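You operate a simulated robot arm through the tools that you are given. There is no shell and no other tool.

The job below is to be done with a simulated robot arm. You get a single attempt, and the scene is never put back.

TASK
Zip up the yellow case and lay it in the red tray.
Fine: Latch it in the cradle for the zip; leave the latch back.
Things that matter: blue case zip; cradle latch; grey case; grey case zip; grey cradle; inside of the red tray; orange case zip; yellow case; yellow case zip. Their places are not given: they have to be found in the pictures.

It is judged by the outcome, as a careful person would: the job done as asked, and still so three seconds after it is handed in. It fails if anything else is knocked over, pushed out of place, dropped, spilled or broken.

THE ROBOT
A 7-joint arm with a two-finger parallel gripper, fixed in place. Base frame: the origin is at the foot of the arm, x ahead of it, y to its left, z up. Units: m, degrees, N and s.
With the tool pointing down near the work surface it reaches from about 0.24 to 0.68 m from the base axis. Its first joint turns from -66.0 to 66.0 degrees. Payload 2.4 kg.
Tool frame: the origin (TCP) lies between the finger pads and is the grasp point; the fingertips stand 0.03 m ahead of it; z points along the fingers, y is the line along which they close. The gripper opens to 0.094 m. The fingers are 0.028 m wide and 0.01 m thick; the gripper's body (0.05 by 0.096 m) begins 0.055 m behind the TCP.
Orientation is told as [roll, pitch, yaw] about the base's x, y, z axes, in that order, counted from this pose: with the fingers straight down and closing along the base's y, the tool's x points along the base's -x, its y along +y and its z along -z.

THE INTERFACE
- The arm moves only by the tool nudge_tool. Its argument "moves" is a list of rows, each a list of 3 entries, a list of its own where there are three numbers: the shift along the tool's x, y, z in units of 250 mm (1.0 is 250 mm), then the turn, a rotation vector about the tool's x, y, z in units of 60 degrees (1.0 is 60 degrees), then the opening, from 0 (shut) to 1 (fully open). In form: [[[x, y, z], [rx, ry, rz], jaw], ...]. A call has 1 to 20 rows; each row is the pose to reach, as a shift and turn from the pose commanded when the call began, along the tool's axes at that moment. A call with a number of a shift or a turn outside -1 to 1 is refused whole. Rows are played at 5 a second. More than 0.05 m and 8.6 degrees between two rows, or a gripper value outside its range, and nothing of the call is played. Where a pose cannot be reached the arm comes as near as it can. A force on the tool above 40 N (or 10 N above the force at the start of the call, whichever is more), or a blocked arm, ends the call early, and 0.2 s more pass. The fingers move at their own pace (about 0.153 m/s each) and stop on an object; they squeeze with about 26 N. The grip force told is the motor's: it shows also when the fingers shut on nothing. Time passes only in rows, and 0.2 s behind the last, so rows that repeat a pose let the fingers close. It gives the time, the measured TCP pose, the force on the tool (base axes), the opening and the grip force at its end, in the units of the frame above (readings bear some noise), with the torque about the TCP (base axes, N m) and any sound that the robot's microphone picked up, and new pictures: "pictures" is both (left out), scene, wrist or none.
- Cameras (640 x 400 px; columns grow to the right, rows downward): "scene" is fixed at [0.0454, 0.4907, 1.4275]; the picture's right is [-0.59, -0.81, 0.00], its down [-0.57, 0.42, -0.70] and it looks along [0.57, -0.42, -0.71] (base axes); focal length 372 px, centre (320, 200). "wrist" rides on the gripper at [0.076, 0.014, -0.103] in the tool frame; the picture's right is [-0.18, 0.98, 0.00], its down [-0.75, -0.14, -0.64] and it looks along [-0.63, -0.12, 0.77] (tool axes); focal length 243 px, centre (320, 200).
- measure_at(camera, pixels): for up to 12 pixels [column, row] of the newest picture of that camera ("zoom" is the newest enlarged one), the place [x, y, z] in the base frame of the surface seen there, good to about 0.002 m. The clock stands still meanwhile.
- enlarge(camera, box): a new picture of the part [left, top, right, bottom] of that camera's present view, enlarged. The clock stands still meanwhile.
- close_job(): hands the job in; it is judged then, once.

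Leave the gripper open and the arm clear of the work at the hand-in unless told otherwise.

The tools are called after "Call:" as name(argument=value, ...) on one line, values as JSON. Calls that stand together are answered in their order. nudge_tool: Moves the arm, as the interface text tells. Its arguments: {"type":"object","properties":{"moves":{"type":"array"},"pictures":{"type":"string","enum":["both","scene","wrist","none"]}},"required":["moves"]} The other tools are called the same way: measure_at (camera, pixels) gives the place of the surface under pixels of a picture; enlarge (camera, box) takes an enlarged picture of a part of a camera's view; close_job () hands the job in.

At the start:

```text
time: 0.0
eef_pos: [0.3111, 0.1885, 1.1136]
tcp_rot: [0.1, 0.0, 0.1]
contact_force: [-0.7, -0.2, 0.0]
torque: [0.01, 0.01, -0.03]
finger_gap: 0.0941
finger_force: 0.2
```

scene: 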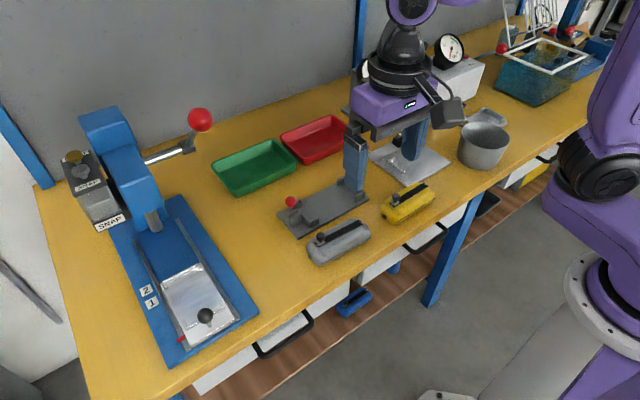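
wrist: 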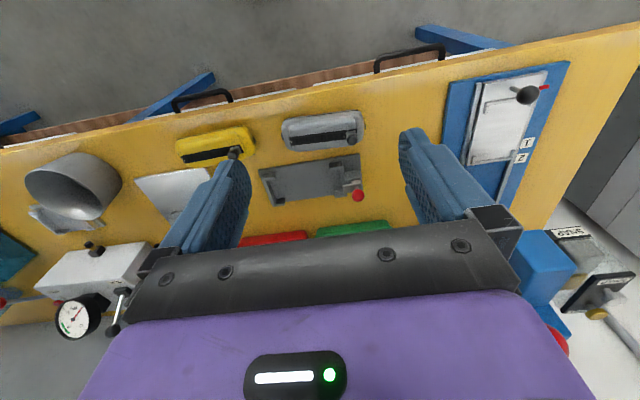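

I see a yellow case near scene (408,202), a grey case near (338,242), and a grey cradle with a red-knobbed latch near (320,205). The red tray is near (318,138). I'll enlarge these areas first.

Call:
enlarge(camera="scene", box=[270, 160, 450, 272])

Call:
enlarge(camera="wrist", box=[160, 90, 400, 240])

```text
3.56 times, centred on (360, 216) of scene
```

zoom: 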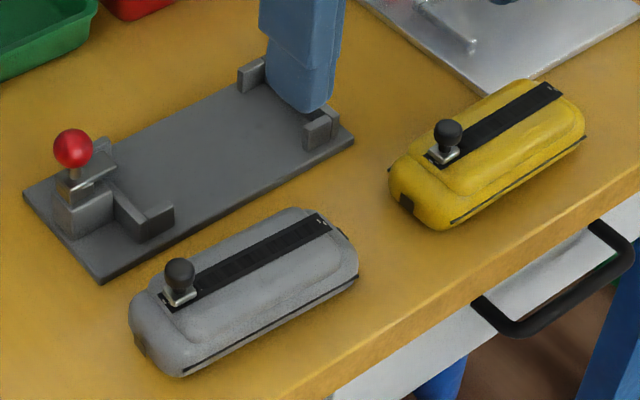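

```text
2.67 times, centred on (280, 165) of wrist
```

zoom: 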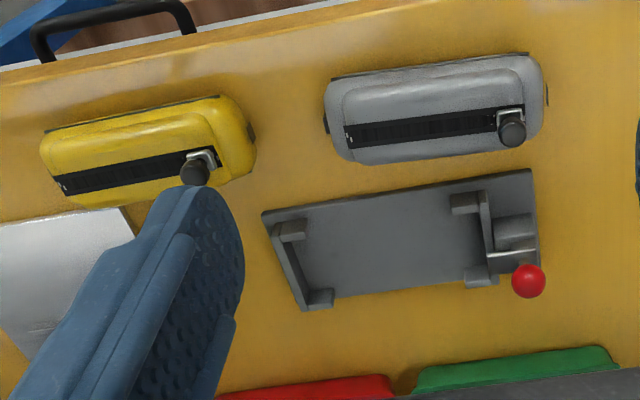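

Now I'll measure key points on the cases, cradle, latch and tray in the scene picture.

Call:
measure_at(camera="scene", pixels=[[396, 198], [385, 205], [395, 222], [432, 196], [423, 187], [400, 205], [291, 202], [290, 212], [330, 200], [310, 232], [278, 214], [368, 198]])

Call:
measure_at(camera="scene", pixels=[[318, 138], [282, 138], [332, 115], [300, 162], [350, 130], [255, 168], [320, 238], [365, 228], [340, 245], [318, 145], [305, 145], [325, 130]])

```text
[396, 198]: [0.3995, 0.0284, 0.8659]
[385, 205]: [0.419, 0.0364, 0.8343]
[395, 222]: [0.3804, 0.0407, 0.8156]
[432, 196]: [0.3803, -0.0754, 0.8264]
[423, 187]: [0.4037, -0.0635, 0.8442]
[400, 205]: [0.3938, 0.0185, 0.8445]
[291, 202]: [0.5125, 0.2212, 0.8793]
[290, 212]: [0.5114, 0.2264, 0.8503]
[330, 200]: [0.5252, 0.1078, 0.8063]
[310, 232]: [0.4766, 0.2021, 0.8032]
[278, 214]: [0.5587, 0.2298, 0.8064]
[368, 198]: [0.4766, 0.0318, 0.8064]
```

```text
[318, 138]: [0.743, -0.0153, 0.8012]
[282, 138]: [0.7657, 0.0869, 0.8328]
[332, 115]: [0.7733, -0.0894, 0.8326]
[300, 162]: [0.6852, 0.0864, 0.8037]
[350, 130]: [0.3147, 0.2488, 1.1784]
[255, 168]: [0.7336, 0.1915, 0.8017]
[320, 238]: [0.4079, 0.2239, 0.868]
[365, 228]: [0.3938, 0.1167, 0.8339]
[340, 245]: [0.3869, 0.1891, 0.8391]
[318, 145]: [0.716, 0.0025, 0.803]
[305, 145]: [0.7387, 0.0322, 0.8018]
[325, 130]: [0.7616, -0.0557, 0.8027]
```

Table height is about z=0.80. The yellow case sits around (0.40,-0.02), the cradle around (0.52,0.13), and the red tray floor around (0.73,0.0). Next I'll move the arm, staying high, to look at the yellow case's zip from closer.

Call:
nudge_tool(moves=[[[0.03, -0.168, 0.06], [0, 0, 0], 1], [[0.06, -0.336, 0.12], [0, 0, 0], 1], [[0.09, -0.504, 0.18], [0, 0, 0], 1], [[0.124, -0.672, 0.24], [0, 0, 0], 1], [[0.124, -0.672, 0.24], [0, 0, 0], 1]], pictures="both")

```text
time: 1.2
eef_pos: [0.2822, 0.0197, 1.0539]
tcp_rot: [-0.1, 0.0, 0.0]
contact_force: [-0.1, 0.6, -0.4]
torque: [0.01, 0.04, -0.01]
finger_gap: 0.0941
finger_force: 0.0
```

scene: 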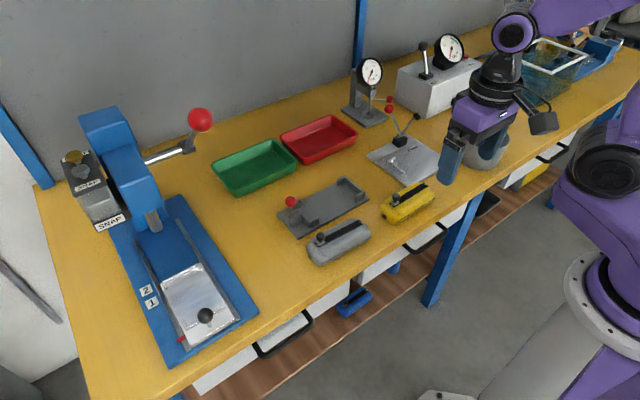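
wrist: 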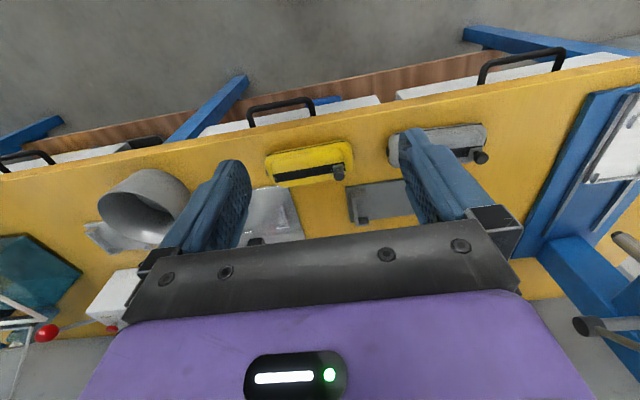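

I'll enlarge both views on the yellow case, the cradle and the tray.

Call:
enlarge(camera="wrist", box=[250, 120, 410, 220])

Call:
enlarge(camera="scene", box=[370, 170, 450, 220])

Call:
enlarge(camera="scene", box=[272, 173, 376, 238])

Call:
enlarge(camera="scene", box=[260, 100, 420, 200])

Call:
enlarge(camera="scene", box=[300, 215, 380, 265])

```text
4.00 times, centred on (330, 170) of wrist
```

zoom: 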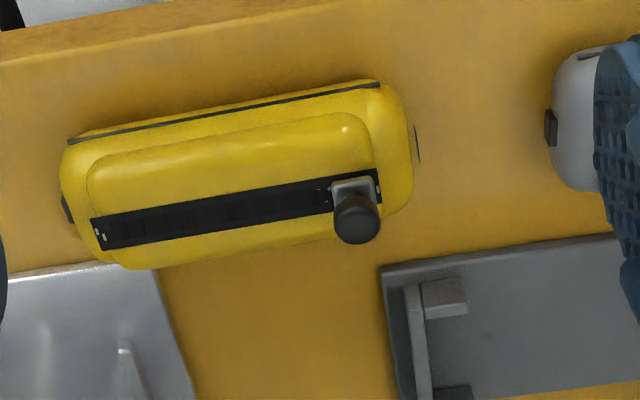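

```text
8.00 times, centred on (410, 195) of scene
```

zoom: 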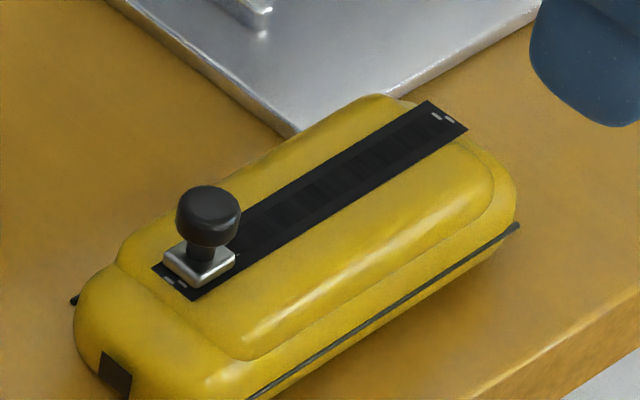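

```text
6.15 times, centred on (324, 206) of scene
```

zoom: 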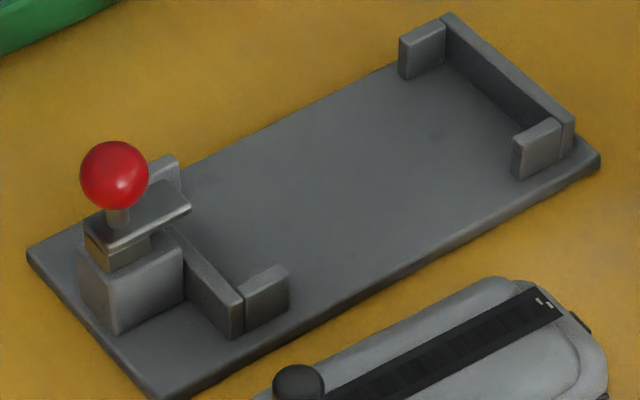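

```text
4.00 times, centred on (340, 150) of scene
```

zoom: 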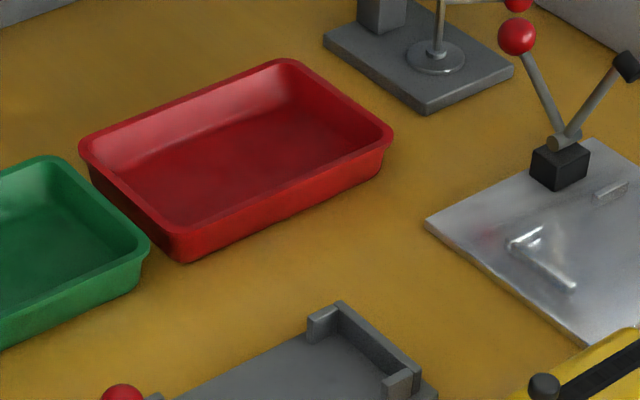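

```text
8.00 times, centred on (340, 240) of scene
```

zoom: 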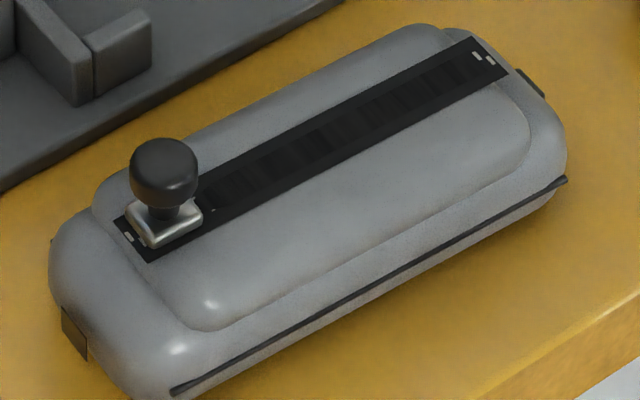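

The yellow case's slider stands at its +y end with the track running to the -y end. Next I'll move to look at the cradle and latch from closer.

Call:
nudge_tool(moves=[[[-0.1, 0.15, 0.04], [0, 0, 0], 1], [[-0.2, 0.3, 0.08], [0, 0, 0], 1], [[-0.3, 0.45, 0.12], [0, 0, 0], 1], [[-0.4, 0.6, 0.2], [0, 0, 0], 1], [[-0.4, 0.6, 0.2], [0, 0, 0], 1]], pictures="wrist")

```text
time: 2.4
eef_pos: [0.3824, 0.1751, 1.0065]
tcp_rot: [-0.1, 0.0, -0.1]
contact_force: [0.5, 0.4, 0.1]
torque: [0.0, 0.01, 0.03]
finger_gap: 0.094
finger_force: 0.0
```

wrist: 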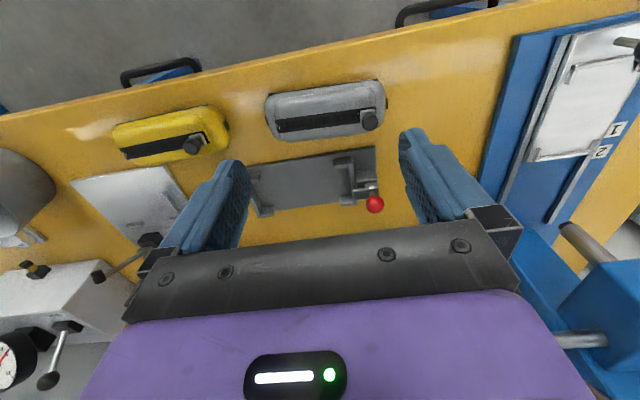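

Call:
enlarge(camera="wrist", box=[245, 140, 405, 240])

Call:
enlarge(camera="wrist", box=[100, 80, 260, 180])

```text
4.00 times, centred on (325, 190) of wrist
```

zoom: 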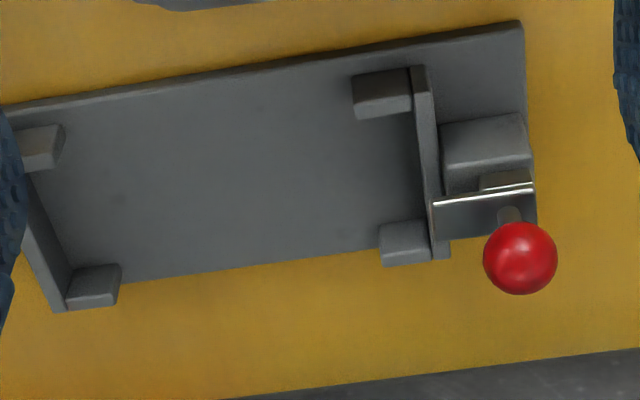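

```text
4.00 times, centred on (180, 130) of wrist
```

zoom: 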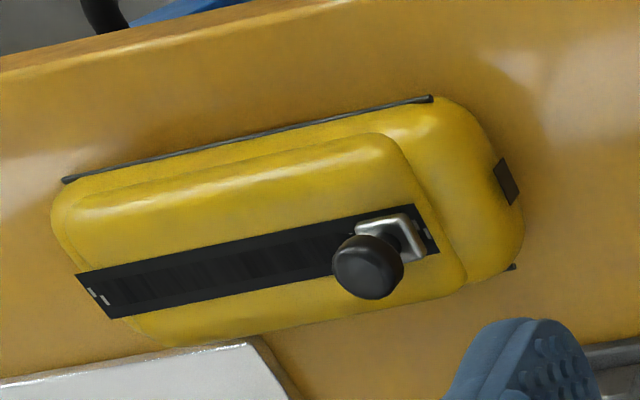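

The latch looks like a sliding plate with a red knob, running along y over the end wall. I'll measure points on the cradle, latch and yellow case.

Call:
measure_at(camera="wrist", pixels=[[340, 161], [349.5, 159], [354.5, 201], [356, 192], [375, 204], [366, 173], [270, 208], [256, 175], [325, 180], [258, 212], [372, 190], [345, 198]])

Call:
measure_at(camera="zoom", pixels=[[370, 262], [400, 235], [430, 235], [100, 297], [250, 262], [510, 180], [70, 180], [430, 98], [515, 268], [60, 220], [290, 160], [250, 335]])

Call:
measure_at(camera="scene", pixels=[[296, 206], [302, 206], [291, 202], [289, 214], [298, 215], [306, 220], [301, 201], [311, 222], [316, 219], [340, 182], [362, 196], [358, 196]])

```text
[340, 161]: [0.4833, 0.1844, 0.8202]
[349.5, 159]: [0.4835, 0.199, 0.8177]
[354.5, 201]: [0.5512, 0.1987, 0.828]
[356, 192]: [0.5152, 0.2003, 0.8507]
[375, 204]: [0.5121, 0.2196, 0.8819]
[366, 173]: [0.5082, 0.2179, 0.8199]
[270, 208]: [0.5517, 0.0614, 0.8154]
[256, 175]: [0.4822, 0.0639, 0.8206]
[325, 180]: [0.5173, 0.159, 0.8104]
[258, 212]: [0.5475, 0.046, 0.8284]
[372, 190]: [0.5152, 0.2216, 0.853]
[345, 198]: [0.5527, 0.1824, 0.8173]
```

```text
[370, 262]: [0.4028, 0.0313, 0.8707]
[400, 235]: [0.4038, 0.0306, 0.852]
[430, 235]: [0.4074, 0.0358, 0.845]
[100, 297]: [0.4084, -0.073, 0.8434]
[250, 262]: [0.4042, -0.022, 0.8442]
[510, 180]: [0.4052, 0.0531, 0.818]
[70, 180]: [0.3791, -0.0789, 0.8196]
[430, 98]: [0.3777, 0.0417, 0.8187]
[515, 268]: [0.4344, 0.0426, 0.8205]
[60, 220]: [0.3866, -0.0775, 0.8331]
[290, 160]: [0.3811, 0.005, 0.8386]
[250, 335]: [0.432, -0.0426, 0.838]
```

```text
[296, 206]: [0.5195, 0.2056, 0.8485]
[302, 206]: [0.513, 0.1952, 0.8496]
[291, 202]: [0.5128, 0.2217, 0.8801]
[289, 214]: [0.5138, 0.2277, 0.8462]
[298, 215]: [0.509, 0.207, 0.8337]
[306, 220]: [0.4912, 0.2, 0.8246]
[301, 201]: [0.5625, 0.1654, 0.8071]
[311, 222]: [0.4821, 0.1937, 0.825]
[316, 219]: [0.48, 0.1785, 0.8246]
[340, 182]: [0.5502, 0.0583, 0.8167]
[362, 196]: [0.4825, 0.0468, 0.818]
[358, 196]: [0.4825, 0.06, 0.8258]
```

I'll go lower for a finer look at the cradle pocket.

Call:
nudge_tool(moves=[[[-0.0, -0.03, 0.1], [0, 0, 0], 1], [[0, -0.06, 0.2], [0, 0, 0], 1], [[0.0, -0.06, 0.28], [0, 0, 0], 1], [[0.0, -0.06, 0.28], [0, 0, 0], 1]], pictures="wrist")

Call:
enlarge(camera="wrist", box=[220, 100, 420, 225])

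```text
time: 3.4
eef_pos: [0.3809, 0.1562, 0.9349]
tcp_rot: [0.1, -0.1, 0.0]
contact_force: [-0.6, -0.6, -0.5]
torque: [0.05, 0.03, 0.01]
finger_gap: 0.0941
finger_force: 0.0
```

wrist: 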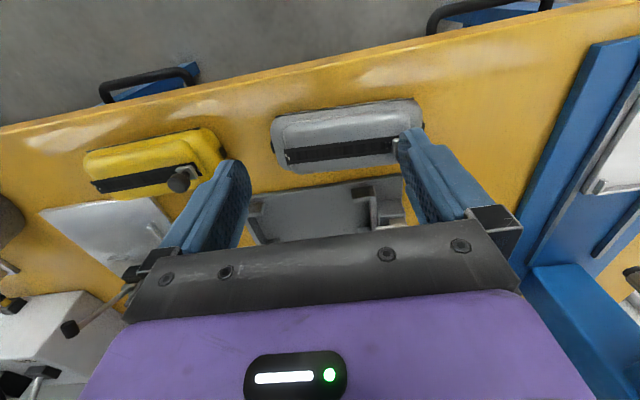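

```text
3.20 times, centred on (320, 162) of wrist
```

zoom: 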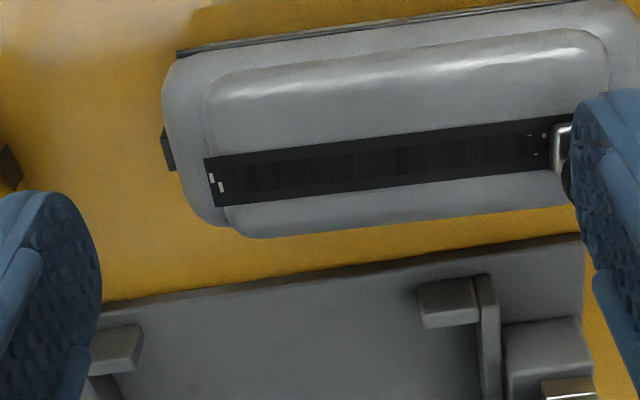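

I need to be further forward, so I'll move +x about 0.07 m while staying above everything.

Call:
nudge_tool(moves=[[[-0.14, -0.04, -0.06], [0, 0, 0], 1], [[-0.28, -0.08, -0.06], [0, 0, 0], 1], [[-0.28, -0.08, -0.06], [0, 0, 0], 1]], pictures="wrist")

Call:
enlarge(camera="wrist", box=[220, 110, 420, 235])

```text
time: 4.2
eef_pos: [0.4528, 0.136, 0.95]
tcp_rot: [0.0, 0.1, -0.1]
contact_force: [-0.2, 1.1, -0.6]
torque: [0.0, 0.01, -0.01]
finger_gap: 0.0938
finger_force: 0.0
```

wrist: 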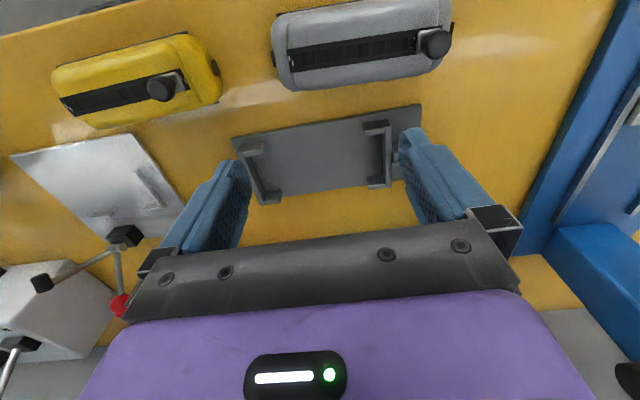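

```text
3.20 times, centred on (320, 172) of wrist
```

zoom: 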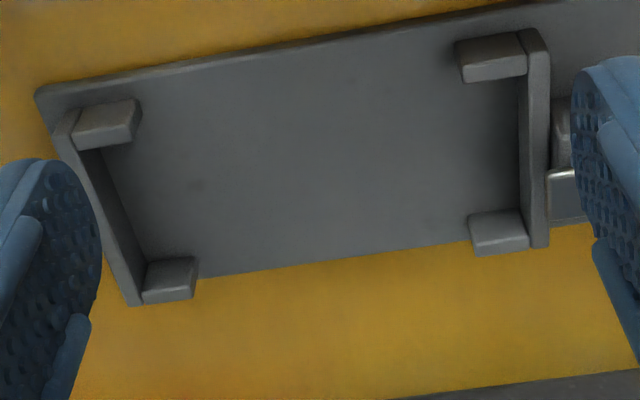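

The whole pocket is visible. I'll measure its inner faces and the latch plate's inner edge.

Call:
measure_at(camera="zoom", pixels=[[115, 120], [115, 128], [165, 265], [172, 275], [110, 195], [495, 50], [495, 66], [495, 220], [495, 235], [534, 130], [523, 130], [545, 130]])

Call:
measure_at(camera="zoom", pixels=[[120, 250], [108, 218], [90, 160], [512, 150], [560, 180], [555, 130], [549, 190], [549, 210], [300, 150], [185, 262], [125, 145], [520, 75]])

```text
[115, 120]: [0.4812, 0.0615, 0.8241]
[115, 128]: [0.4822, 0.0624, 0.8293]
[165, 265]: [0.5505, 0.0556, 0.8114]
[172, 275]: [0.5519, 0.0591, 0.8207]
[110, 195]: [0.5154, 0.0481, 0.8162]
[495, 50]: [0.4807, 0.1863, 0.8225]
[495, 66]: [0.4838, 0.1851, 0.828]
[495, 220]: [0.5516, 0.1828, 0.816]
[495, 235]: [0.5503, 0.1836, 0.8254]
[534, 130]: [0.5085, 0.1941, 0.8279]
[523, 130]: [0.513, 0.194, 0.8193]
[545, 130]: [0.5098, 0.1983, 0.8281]
```

```text
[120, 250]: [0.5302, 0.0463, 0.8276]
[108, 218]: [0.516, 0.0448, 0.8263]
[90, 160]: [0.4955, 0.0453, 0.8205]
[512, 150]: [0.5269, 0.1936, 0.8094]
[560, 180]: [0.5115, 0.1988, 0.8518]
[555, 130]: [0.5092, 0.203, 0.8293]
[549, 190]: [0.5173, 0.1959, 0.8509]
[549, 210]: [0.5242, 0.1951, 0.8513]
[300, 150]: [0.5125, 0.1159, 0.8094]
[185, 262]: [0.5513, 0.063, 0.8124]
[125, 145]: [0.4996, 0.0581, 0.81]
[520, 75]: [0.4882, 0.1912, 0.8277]
```

I'll enlarge further to pin down the tab faces.

Call:
enlarge(camera="wrist", box=[355, 115, 411, 195])

Call:
measure_at(camera="wrist", pixels=[[374, 124], [374, 126], [374, 128], [374, 130], [374, 132], [374, 134], [374, 136], [374, 175], [374, 177], [374, 180], [374, 184], [374, 187]])

Call:
measure_at(camera="wrist", pixels=[[255, 143], [255, 146], [255, 149], [255, 152], [255, 154], [255, 156], [270, 190], [270, 193], [270, 196], [270, 199], [270, 202], [270, 205]])

```text
5.00 times, centred on (383, 155) of wrist
```

zoom: 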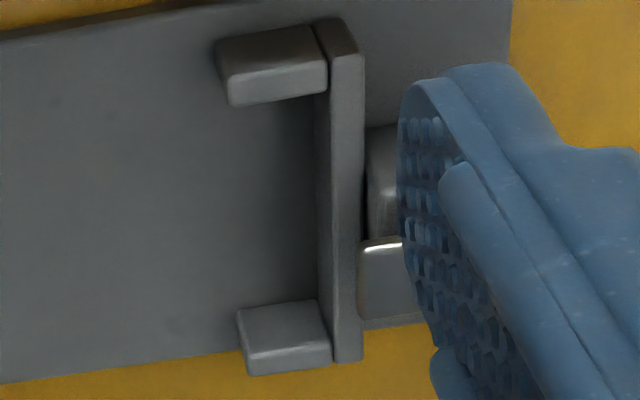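

```text
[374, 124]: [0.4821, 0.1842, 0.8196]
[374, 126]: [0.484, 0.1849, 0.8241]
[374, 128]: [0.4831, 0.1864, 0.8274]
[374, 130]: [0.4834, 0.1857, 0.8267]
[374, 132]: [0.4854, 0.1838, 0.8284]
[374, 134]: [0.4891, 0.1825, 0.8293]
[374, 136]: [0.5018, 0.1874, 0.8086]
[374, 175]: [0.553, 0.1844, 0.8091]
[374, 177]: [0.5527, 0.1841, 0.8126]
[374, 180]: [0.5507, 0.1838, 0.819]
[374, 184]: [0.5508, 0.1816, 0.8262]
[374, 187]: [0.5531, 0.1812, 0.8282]
```

```text
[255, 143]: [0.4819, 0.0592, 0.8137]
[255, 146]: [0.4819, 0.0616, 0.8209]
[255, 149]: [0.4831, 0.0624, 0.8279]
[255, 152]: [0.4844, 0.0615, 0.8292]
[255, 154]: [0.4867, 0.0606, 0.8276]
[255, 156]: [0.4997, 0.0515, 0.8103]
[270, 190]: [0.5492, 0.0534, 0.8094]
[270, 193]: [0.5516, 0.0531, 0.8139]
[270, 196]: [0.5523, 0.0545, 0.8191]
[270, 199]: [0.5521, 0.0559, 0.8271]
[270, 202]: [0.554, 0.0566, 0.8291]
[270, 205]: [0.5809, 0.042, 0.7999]
```

The pocket is x 0.489–0.551, y 0.048–0.194, with its floor at z 0.808. Now I'll measure the tray and the obstacles near it in the scene view.

Call:
measure_at(camera="scene", pixels=[[281, 138], [306, 159], [357, 134], [331, 116], [307, 157], [354, 134], [300, 152], [350, 131], [330, 120], [288, 138], [368, 70], [389, 104]])

Call:
enlarge(camera="scene", box=[272, 108, 368, 168])

```text
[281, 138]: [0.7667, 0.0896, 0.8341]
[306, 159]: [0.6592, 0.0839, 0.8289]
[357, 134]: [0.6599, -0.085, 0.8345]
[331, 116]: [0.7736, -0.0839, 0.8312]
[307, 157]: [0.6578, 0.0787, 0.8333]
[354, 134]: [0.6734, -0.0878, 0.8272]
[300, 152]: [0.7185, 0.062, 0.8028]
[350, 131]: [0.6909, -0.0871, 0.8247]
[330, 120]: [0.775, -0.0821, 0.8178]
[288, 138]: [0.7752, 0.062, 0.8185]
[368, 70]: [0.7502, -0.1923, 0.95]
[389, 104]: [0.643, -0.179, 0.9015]
```

```text
6.67 times, centred on (320, 138) of scene
```

zoom: 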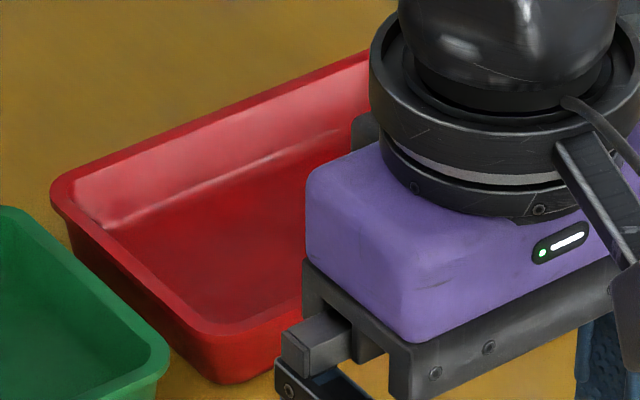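

The tray's inner area is about x 0.67–0.77, y ±0.08, centred near (0.718, 0). I'll test the reach by going high above it with an empty gripper.

Call:
nudge_tool(moves=[[[-0.18, -0.09, -0.08], [0, 0, 0], 1], [[-0.36, -0.18, -0.12], [0, 0, 0], 1], [[-0.54, -0.27, -0.12], [0, 0, 0], 1], [[-0.72, -0.36, -0.12], [0, 0, 0], 1], [[-0.9, -0.45, -0.12], [0, 0, 0], 1], [[-1.0, -0.544, -0.12], [0, 0, 0], 1]], pictures="none")

Call:
nudge_tool(moves=[[[-0.06, 0, 0], [0, 0, 0], 1], [[-0.06, 0, 0.15], [0, 0, 0], 1], [[-0.06, 0, 0.3], [0, 0, 0], 1], [[-0.06, 0, 0.3], [0, 0, 0], 1]], pictures="both")

```text
refused: row 1 steps farther than a row can; nothing moved
```

```text
time: 5.2
eef_pos: [0.4662, 0.1348, 0.8762]
tcp_rot: [0.0, 0.1, 0.0]
contact_force: [-1.2, -1.0, 0.2]
torque: [-0.02, 0.0, -0.03]
finger_gap: 0.0938
finger_force: 0.0
```

scene: 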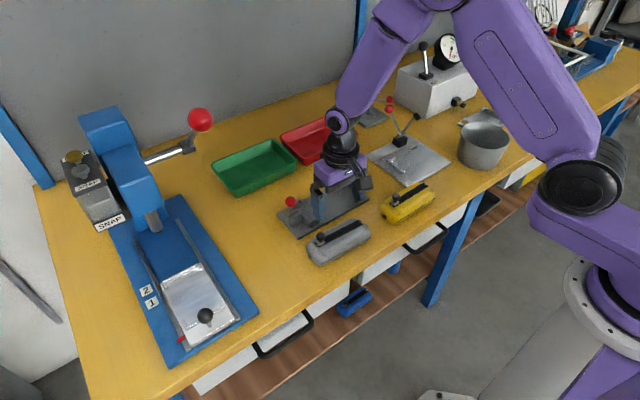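
wrist: 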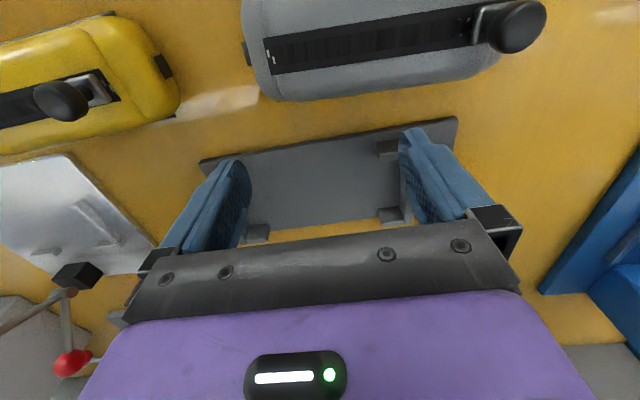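

The first call was refused for step size, so the second ran from here and lowered the hand above the cradle. Nothing was touched: the force is about 0 and the fingertips are at 0.846. I'll rise straight up, then go forward above the tray in smaller steps.

Call:
nudge_tool(moves=[[[0, 0, -0.18], [0, 0, 0], 1], [[0, 0, -0.36], [0, 0, 0], 1], [[-0.17, -0.09, -0.36], [0, 0, 0], 1], [[-0.34, -0.18, -0.36], [0, 0, 0], 1], [[-0.51, -0.27, -0.36], [0, 0, 0], 1], [[-0.68, -0.36, -0.36], [0, 0, 0], 1], [[-0.85, -0.45, -0.36], [0, 0, 0], 1], [[-1.0, -0.54, -0.36], [0, 0, 0], 1], [[-1.0, -0.54, -0.36], [0, 0, 0], 1]], pictures="both")

```text
time: 7.2
eef_pos: [0.6937, 0.008, 0.9643]
tcp_rot: [0.0, 0.0, -0.1]
contact_force: [-0.7, -0.3, 0.1]
torque: [-0.03, 0.02, 0.02]
finger_gap: 0.0941
finger_force: 0.1
out of reach, approached as far as the arm can: row 8, 9
```

scene: 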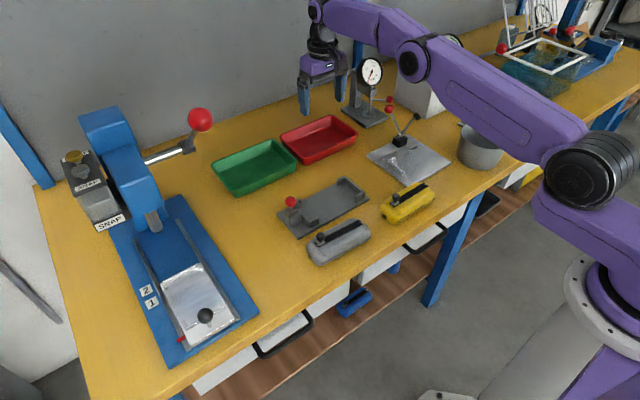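
wrist: 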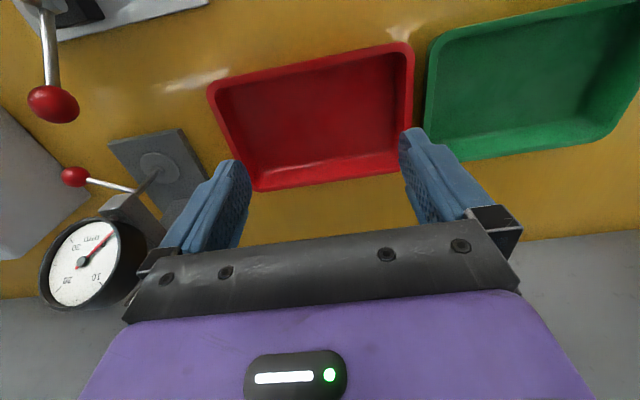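

The arm reaches x≈0.694 at this height with the tool straight down. I'll measure the tray accurately from here, then test reach lower down while staying above the rim.

Call:
measure_at(camera="wrist", pixels=[[310, 70], [310, 78], [312, 90], [315, 120], [318, 150], [320, 160], [322, 170], [325, 180], [240, 120], [225, 110], [395, 110], [408, 110]])

Call:
enlarge(camera="wrist", box=[196, 36, 436, 196])

Call:
nudge_tool(moves=[[[-0.1, 0, 0.1], [0, 0, 0], 1], [[-0.15, 0, 0.2], [0, 0, 0], 1], [[-0.15, 0, 0.28], [0, 0, 0], 1], [[-0.15, 0, 0.28], [0, 0, 0], 1]], pictures="both")

```text
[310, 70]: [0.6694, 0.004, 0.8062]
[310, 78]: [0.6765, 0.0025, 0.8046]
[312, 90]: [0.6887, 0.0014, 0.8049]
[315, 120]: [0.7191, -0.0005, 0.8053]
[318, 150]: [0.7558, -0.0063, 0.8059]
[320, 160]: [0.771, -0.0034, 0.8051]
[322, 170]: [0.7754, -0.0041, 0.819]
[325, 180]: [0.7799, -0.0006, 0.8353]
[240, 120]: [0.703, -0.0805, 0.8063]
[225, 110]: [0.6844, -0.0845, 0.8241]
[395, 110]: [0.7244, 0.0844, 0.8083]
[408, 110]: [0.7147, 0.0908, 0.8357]
```

```text
2.50 times, centred on (316, 116) of wrist
```

zoom: 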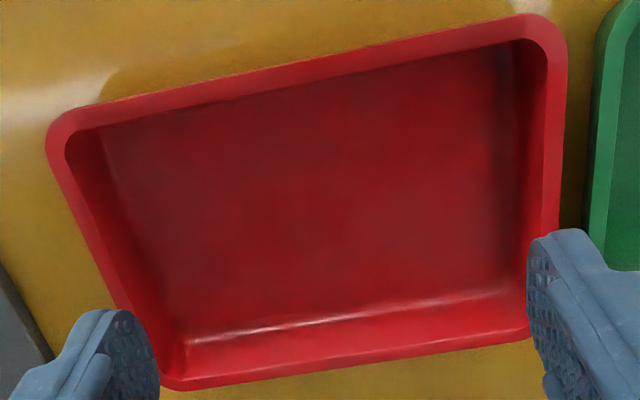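

```text
time: 8.2
eef_pos: [0.6964, 0.0068, 0.9133]
tcp_rot: [-0.1, 0.0, 0.0]
contact_force: [-0.5, -0.1, 0.1]
torque: [-0.03, -0.01, 0.01]
finger_gap: 0.0944
finger_force: 0.0
out of reach, approached as far as the arm can: row 1, 2, 3, 4
```

scene: 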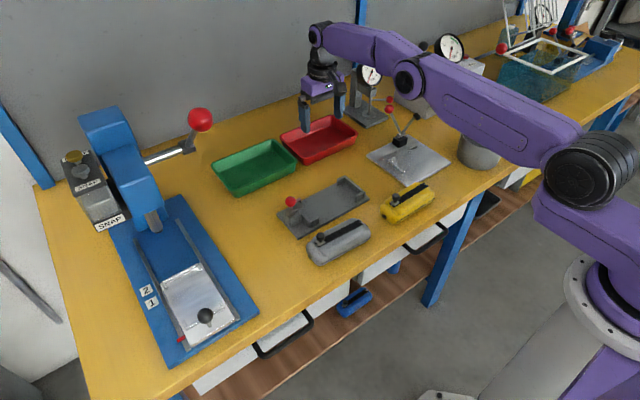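
wrist: 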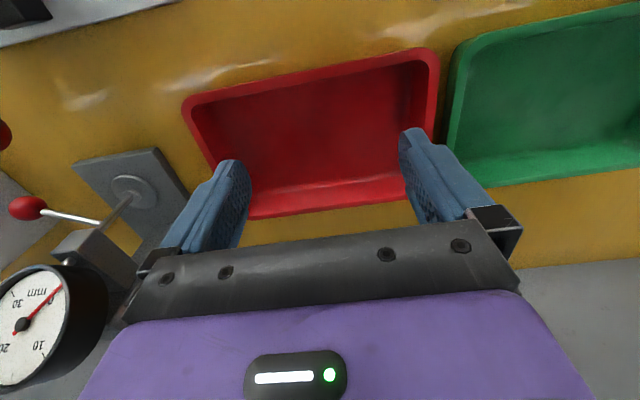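

The tray floor is z≈0.805, x 0.668–0.771, y ±0.083. Straight-down reach is x≈0.696, so I'll use a slight tilt later at the tray. Now I'll return toward the yellow case, staying high.

Call:
nudge_tool(moves=[[[0.12, 0, -0.12], [0, 0, 0], 1], [[0.28, 0, -0.24], [0, 0, 0], 1], [[0.46, 0, -0.3], [0, 0, 0], 1], [[0.64, 0, -0.3], [0, 0, 0], 1], [[0.82, 0, -0.3], [0, 0, 0], 1], [[1.0, -0.05, -0.3], [0, 0, 0], 1], [[1.0, -0.05, -0.3], [0, 0, 0], 1]], pictures="none")

```text
time: 9.8
eef_pos: [0.4467, -0.0061, 0.9863]
tcp_rot: [0.0, -0.1, 0.0]
contact_force: [0.1, -0.5, -0.2]
torque: [0.01, -0.02, 0.01]
finger_gap: 0.094
finger_force: 0.0
```

Now I'll yaw the tool 60° (first part of 90°) about its z while staying high over the yellow case.

Call:
nudge_tool(moves=[[[0.02, -0.006, 0], [0, 0, 0.125], 1], [[0.04, -0.012, 0], [0, 0, 0.25], 1], [[0.06, -0.018, 0], [0, 0, 0.375], 1], [[0.08, -0.024, 0], [0, 0, 0.5], 1], [[0.1, -0.03, 0], [0, 0, 0.625], 1], [[0.12, -0.036, 0], [0, 0, 0.75], 1], [[0.14, -0.04, 0], [0, 0, 0.875], 1], [[0.16, -0.042, 0], [0, 0, 1.0], 1], [[0.16, -0.042, 0], [0, 0, 1.0], 1]], pictures="none")

Call:
nudge_tool(moves=[[[0, 0, 0], [0, 0, 0.125], 1], [[0, 0, 0], [0, 0, 0.25], 1], [[0, 0, 0], [0, 0, 0.375], 1], [[0, 0, 0], [0, 0, 0.5], 1], [[0, 0, 0], [0, 0, 0.5], 1]], pictures="both")

```text
time: 11.8
eef_pos: [0.4055, -0.0176, 0.987]
tcp_rot: [0.0, 0.0, -60.1]
contact_force: [-0.3, -0.9, -0.3]
torque: [-0.01, 0.03, 0.01]
finger_gap: 0.0943
finger_force: 0.1
```

```text
time: 13.0
eef_pos: [0.407, -0.0164, 0.9877]
tcp_rot: [0.0, 0.0, -90.0]
contact_force: [-0.8, 0.2, -0.1]
torque: [0.0, 0.03, -0.02]
finger_gap: 0.094
finger_force: 0.2
```

scene: 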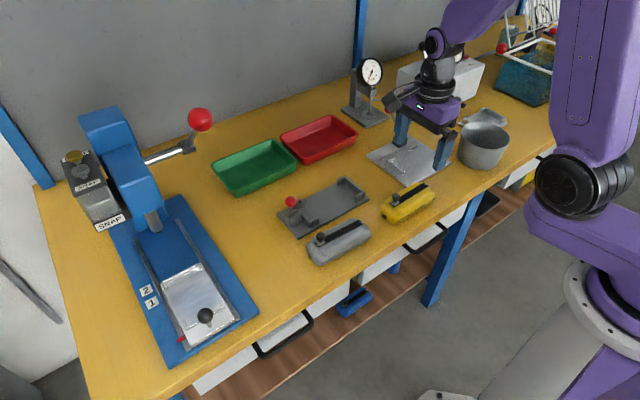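
wrist: 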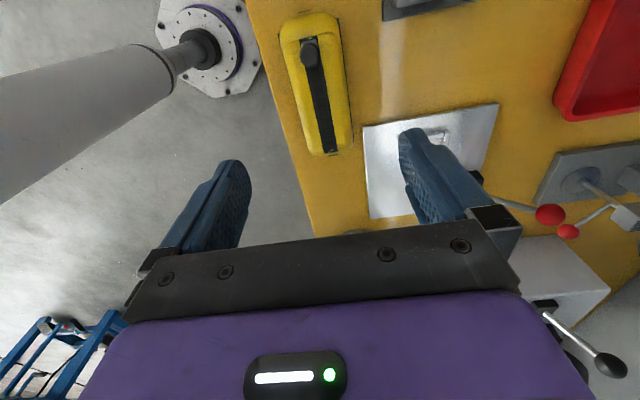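

Tool yaw is -90°, so the fingers now close along x. I'll measure the yellow case outline and the nearby metal plate to check finger clearance.

Call:
measure_at(camera="wrist", pixels=[[310, 13], [330, 155], [285, 60], [347, 70], [297, 120], [350, 120], [365, 127], [370, 180], [308, 50], [320, 90], [332, 150], [395, 116]])

Call:
enlarge(camera="wrist", box=[260, 0, 420, 170])

```text
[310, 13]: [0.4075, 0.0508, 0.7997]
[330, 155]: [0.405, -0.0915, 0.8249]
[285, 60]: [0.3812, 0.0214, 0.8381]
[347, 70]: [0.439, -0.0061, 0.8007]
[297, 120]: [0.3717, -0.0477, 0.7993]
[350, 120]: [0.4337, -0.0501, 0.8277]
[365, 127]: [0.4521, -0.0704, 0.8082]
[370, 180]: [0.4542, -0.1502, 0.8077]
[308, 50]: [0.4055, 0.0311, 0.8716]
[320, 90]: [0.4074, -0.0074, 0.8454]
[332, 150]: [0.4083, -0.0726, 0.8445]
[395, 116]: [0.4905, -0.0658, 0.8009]
```

```text
2.35 times, centred on (340, 85) of wrist
```

zoom: 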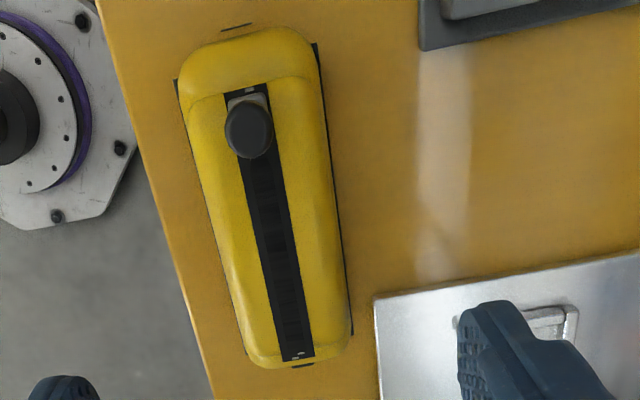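

The case is centred near (0.4065,-0.019), about 0.06 m wide and 0.142 m long, and the far finger clears the metal plate. I'll descend around it, fingers open, to TCP z≈0.838.

Call:
nudge_tool(moves=[[[-0.01, 0, 0.15], [0, 0, 0], 1], [[-0.01, 0, 0.3], [0, 0, 0], 1], [[-0.01, 0, 0.42], [0, 0, 0], 1], [[-0.01, 0, 0.52], [0, 0, 0], 1], [[-0.01, 0, 0.595], [0, 0, 0], 1], [[-0.01, 0, 0.595], [0, 0, 0], 1]], pictures="both")

```text
time: 14.4
eef_pos: [0.405, -0.0189, 0.8395]
tcp_rot: [-0.1, 0.0, -90.0]
contact_force: [-0.1, 0.5, 0.8]
torque: [0.0, 0.02, 0.01]
finger_gap: 0.094
finger_force: 0.0
```

scene: 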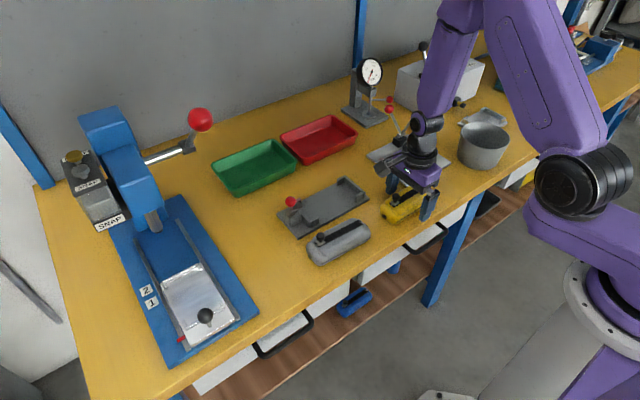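
wrist: 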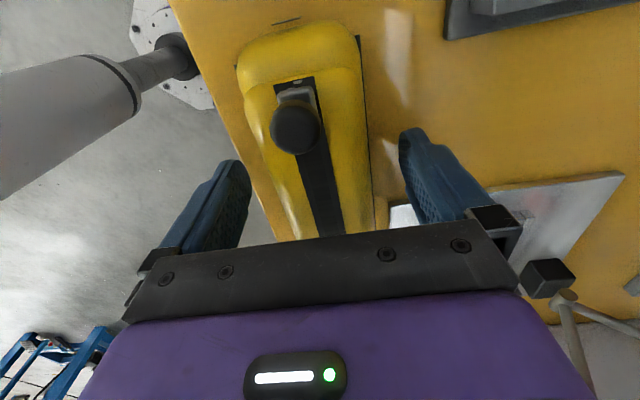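

The fingers straddle the case evenly. I'll close in steps.

Call:
nudge_tool(moves=[[[0, 0, 0], [0, 0, 0], 0.75], [[0, 0, 0], [0, 0, 0], 0.68], [[0, 0, 0], [0, 0, 0], 0.64], [[0, 0, 0], [0, 0, 0], 0.0], [[0, 0, 0], [0, 0, 0], 0.0], [[0, 0, 0], [0, 0, 0], 0.0]], pictures="wrist")

```text
time: 15.8
eef_pos: [0.4048, -0.0194, 0.8403]
tcp_rot: [0.2, 0.0, -90.1]
contact_force: [-0.4, -0.1, 15.3]
torque: [0.02, 0.07, 0.27]
finger_gap: 0.056
finger_force: 26.5
```

wrist: 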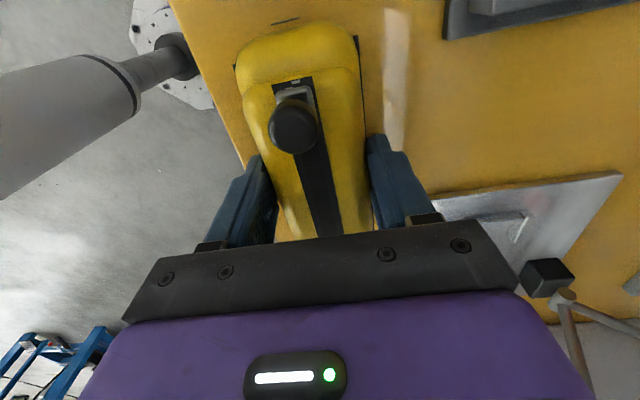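

The grip holds at gap 0.056 m. I'll lift gently by 4 cm and check that the case comes along without slipping.

Call:
nudge_tool(moves=[[[0, 0, -0.01], [0, 0, 0], 0.0], [[0, 0, -0.04], [0, 0, 0], 0.0], [[0, 0, -0.08], [0, 0, 0], 0.0], [[0, 0, -0.16], [0, 0, 0], 0.0], [[0, 0, -0.16], [0, 0, 0], 0.0]], pictures="both")

```text
time: 17.0
eef_pos: [0.4048, -0.0182, 0.88]
tcp_rot: [0.1, 0.0, -90.0]
contact_force: [-0.6, -0.6, -1.1]
torque: [0.0, 0.02, -0.02]
finger_gap: 0.0559
finger_force: 25.4
```

scene: 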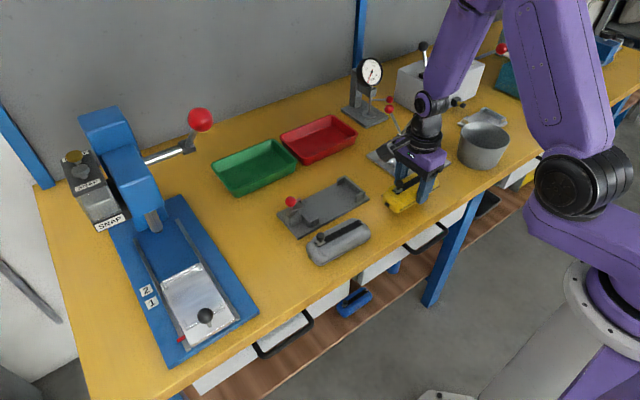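
wrist: 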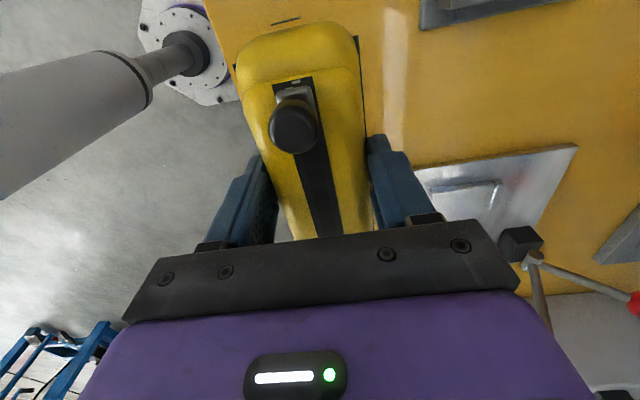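

The case is held firmly and hasn't shifted. Next I'll raise it and carry it to a point high above the cradle pocket centre (0.520, 0.121).

Call:
nudge_tool(moves=[[[0, 0, -0.15], [0, 0, 0], 0.0], [[0, 0, -0.3], [0, 0, 0], 0.0], [[0.12, 0.1, -0.3], [0, 0, 0], 0.0], [[0.24, 0.2, -0.3], [0, 0, 0], 0.0], [[0.36, 0.3, -0.3], [0, 0, 0], 0.0], [[0.48, 0.4, -0.3], [0, 0, 0], 0.0], [[0.556, 0.46, -0.3], [0, 0, 0], 0.0], [[0.556, 0.46, -0.3], [0, 0, 0], 0.0]], pictures="both")

```text
time: 18.8
eef_pos: [0.5178, 0.1196, 0.9563]
tcp_rot: [0.1, 0.1, -89.9]
contact_force: [0.0, -0.8, -0.6]
torque: [0.0, 0.03, 0.01]
finger_gap: 0.056
finger_force: 25.9
```

scene: 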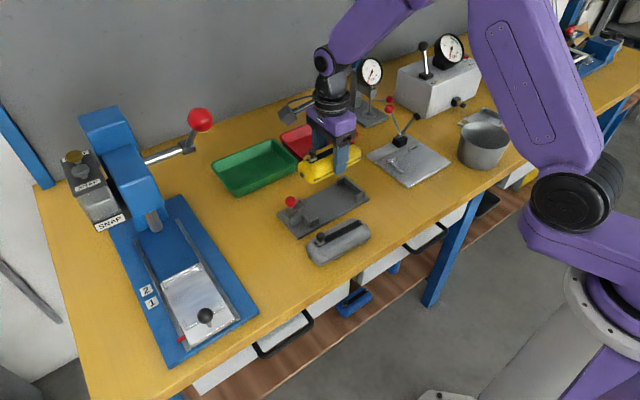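
wrist: 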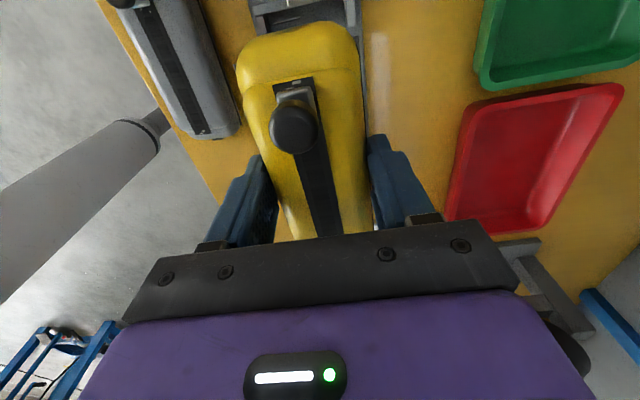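

I'll measure the held case's edges against the TCP (0.5178, 0.1196) so I can line it up.

Call:
enlarge(camera="scene", box=[272, 140, 376, 240])

Call:
measure_at(camera="wrist", pixels=[[300, 40], [296, 28], [296, 24], [241, 70], [357, 65], [250, 110], [355, 120], [296, 84], [322, 230], [303, 82], [240, 80], [358, 80]])

```text
4.00 times, centred on (324, 190) of scene
```

zoom: 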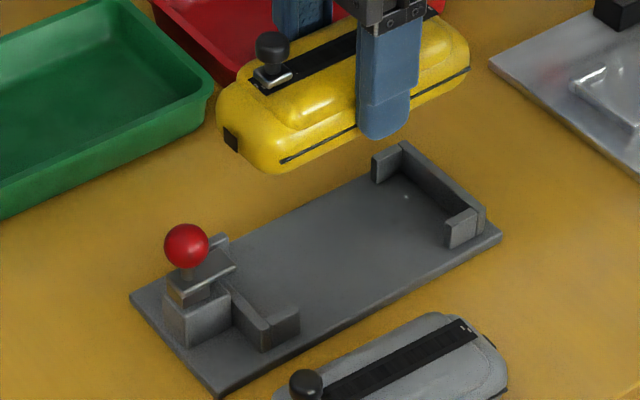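

```text
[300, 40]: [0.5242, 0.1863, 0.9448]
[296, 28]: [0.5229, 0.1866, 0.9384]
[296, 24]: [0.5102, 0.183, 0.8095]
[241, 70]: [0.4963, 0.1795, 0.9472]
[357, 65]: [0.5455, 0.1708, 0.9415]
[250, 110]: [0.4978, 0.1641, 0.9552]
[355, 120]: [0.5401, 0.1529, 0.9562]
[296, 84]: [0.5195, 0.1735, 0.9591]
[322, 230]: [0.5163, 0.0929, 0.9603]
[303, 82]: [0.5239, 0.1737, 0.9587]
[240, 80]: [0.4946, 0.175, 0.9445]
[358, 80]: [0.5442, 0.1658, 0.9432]
```

Checking the case ends in the enlarged scene view.

Call:
measure_at(camera="zoom", pixels=[[232, 138], [228, 132], [236, 147], [466, 62], [467, 50], [285, 160], [467, 70], [222, 110], [265, 90], [432, 15], [440, 12], [330, 110]])

Call:
enlarge(camera="scene", box=[318, 130, 398, 180])

```text
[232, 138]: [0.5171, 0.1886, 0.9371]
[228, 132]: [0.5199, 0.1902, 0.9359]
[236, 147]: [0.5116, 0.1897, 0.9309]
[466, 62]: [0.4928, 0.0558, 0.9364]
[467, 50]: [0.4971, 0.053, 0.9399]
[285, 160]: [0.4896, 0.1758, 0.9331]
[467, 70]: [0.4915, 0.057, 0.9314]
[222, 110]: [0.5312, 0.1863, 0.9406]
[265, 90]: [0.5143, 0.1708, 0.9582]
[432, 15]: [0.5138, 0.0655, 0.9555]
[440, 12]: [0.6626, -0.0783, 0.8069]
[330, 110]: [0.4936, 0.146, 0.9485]
```

```text
8.00 times, centred on (358, 155) of scene
```

zoom: 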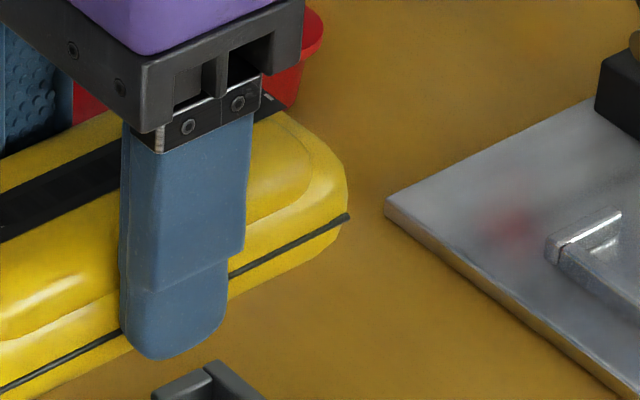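

The case centre agrees with the TCP within 1–2 mm. I'll align to (0.520, 0.1215) and lower to just above the tabs at TCP z≈0.876.

Call:
nudge_tool(moves=[[[0.0076, 0.009, 0.1], [0, 0, 0], 0.0], [[0.0076, 0.009, 0.22], [0, 0, 0], 0.0], [[0.0076, 0.009, 0.32], [0, 0, 0], 0.0], [[0.0076, 0.009, 0.32], [0, 0, 0], 0.0], [[0.0076, 0.009, 0.32], [0, 0, 0], 0.0]], pictures="both")

Call:
enlarge(camera="scene", box=[272, 165, 376, 230])

Call:
enlarge(camera="wrist", box=[200, 0, 400, 125])

```text
time: 20.0
eef_pos: [0.522, 0.1213, 0.8736]
tcp_rot: [0.0, 0.0, -90.0]
contact_force: [0.8, 0.3, -0.8]
torque: [-0.01, -0.04, -0.02]
finger_gap: 0.0558
finger_force: 26.6
```

scene: 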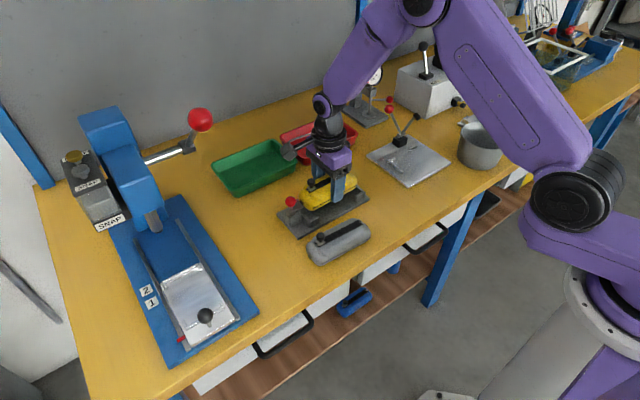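
wrist: 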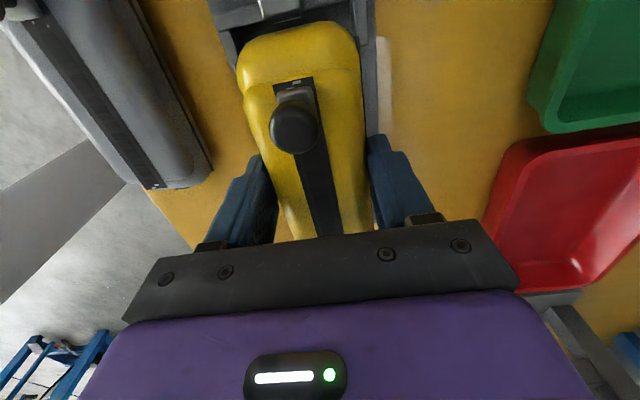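

```text
6.15 times, centred on (324, 198) of scene
```

zoom: 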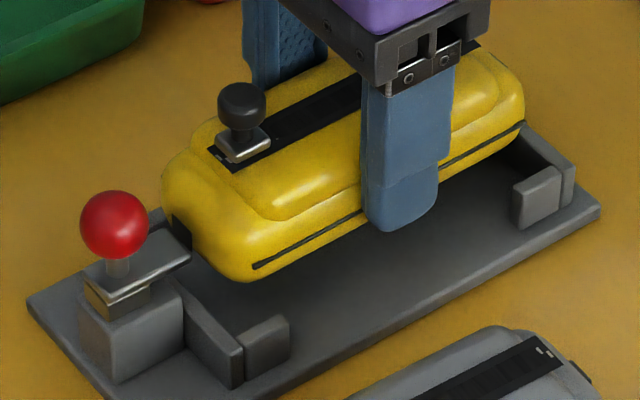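

```text
3.20 times, centred on (300, 62) of wrist
```

zoom: 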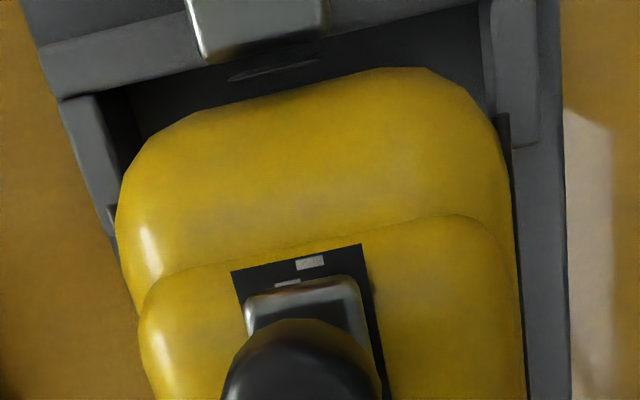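

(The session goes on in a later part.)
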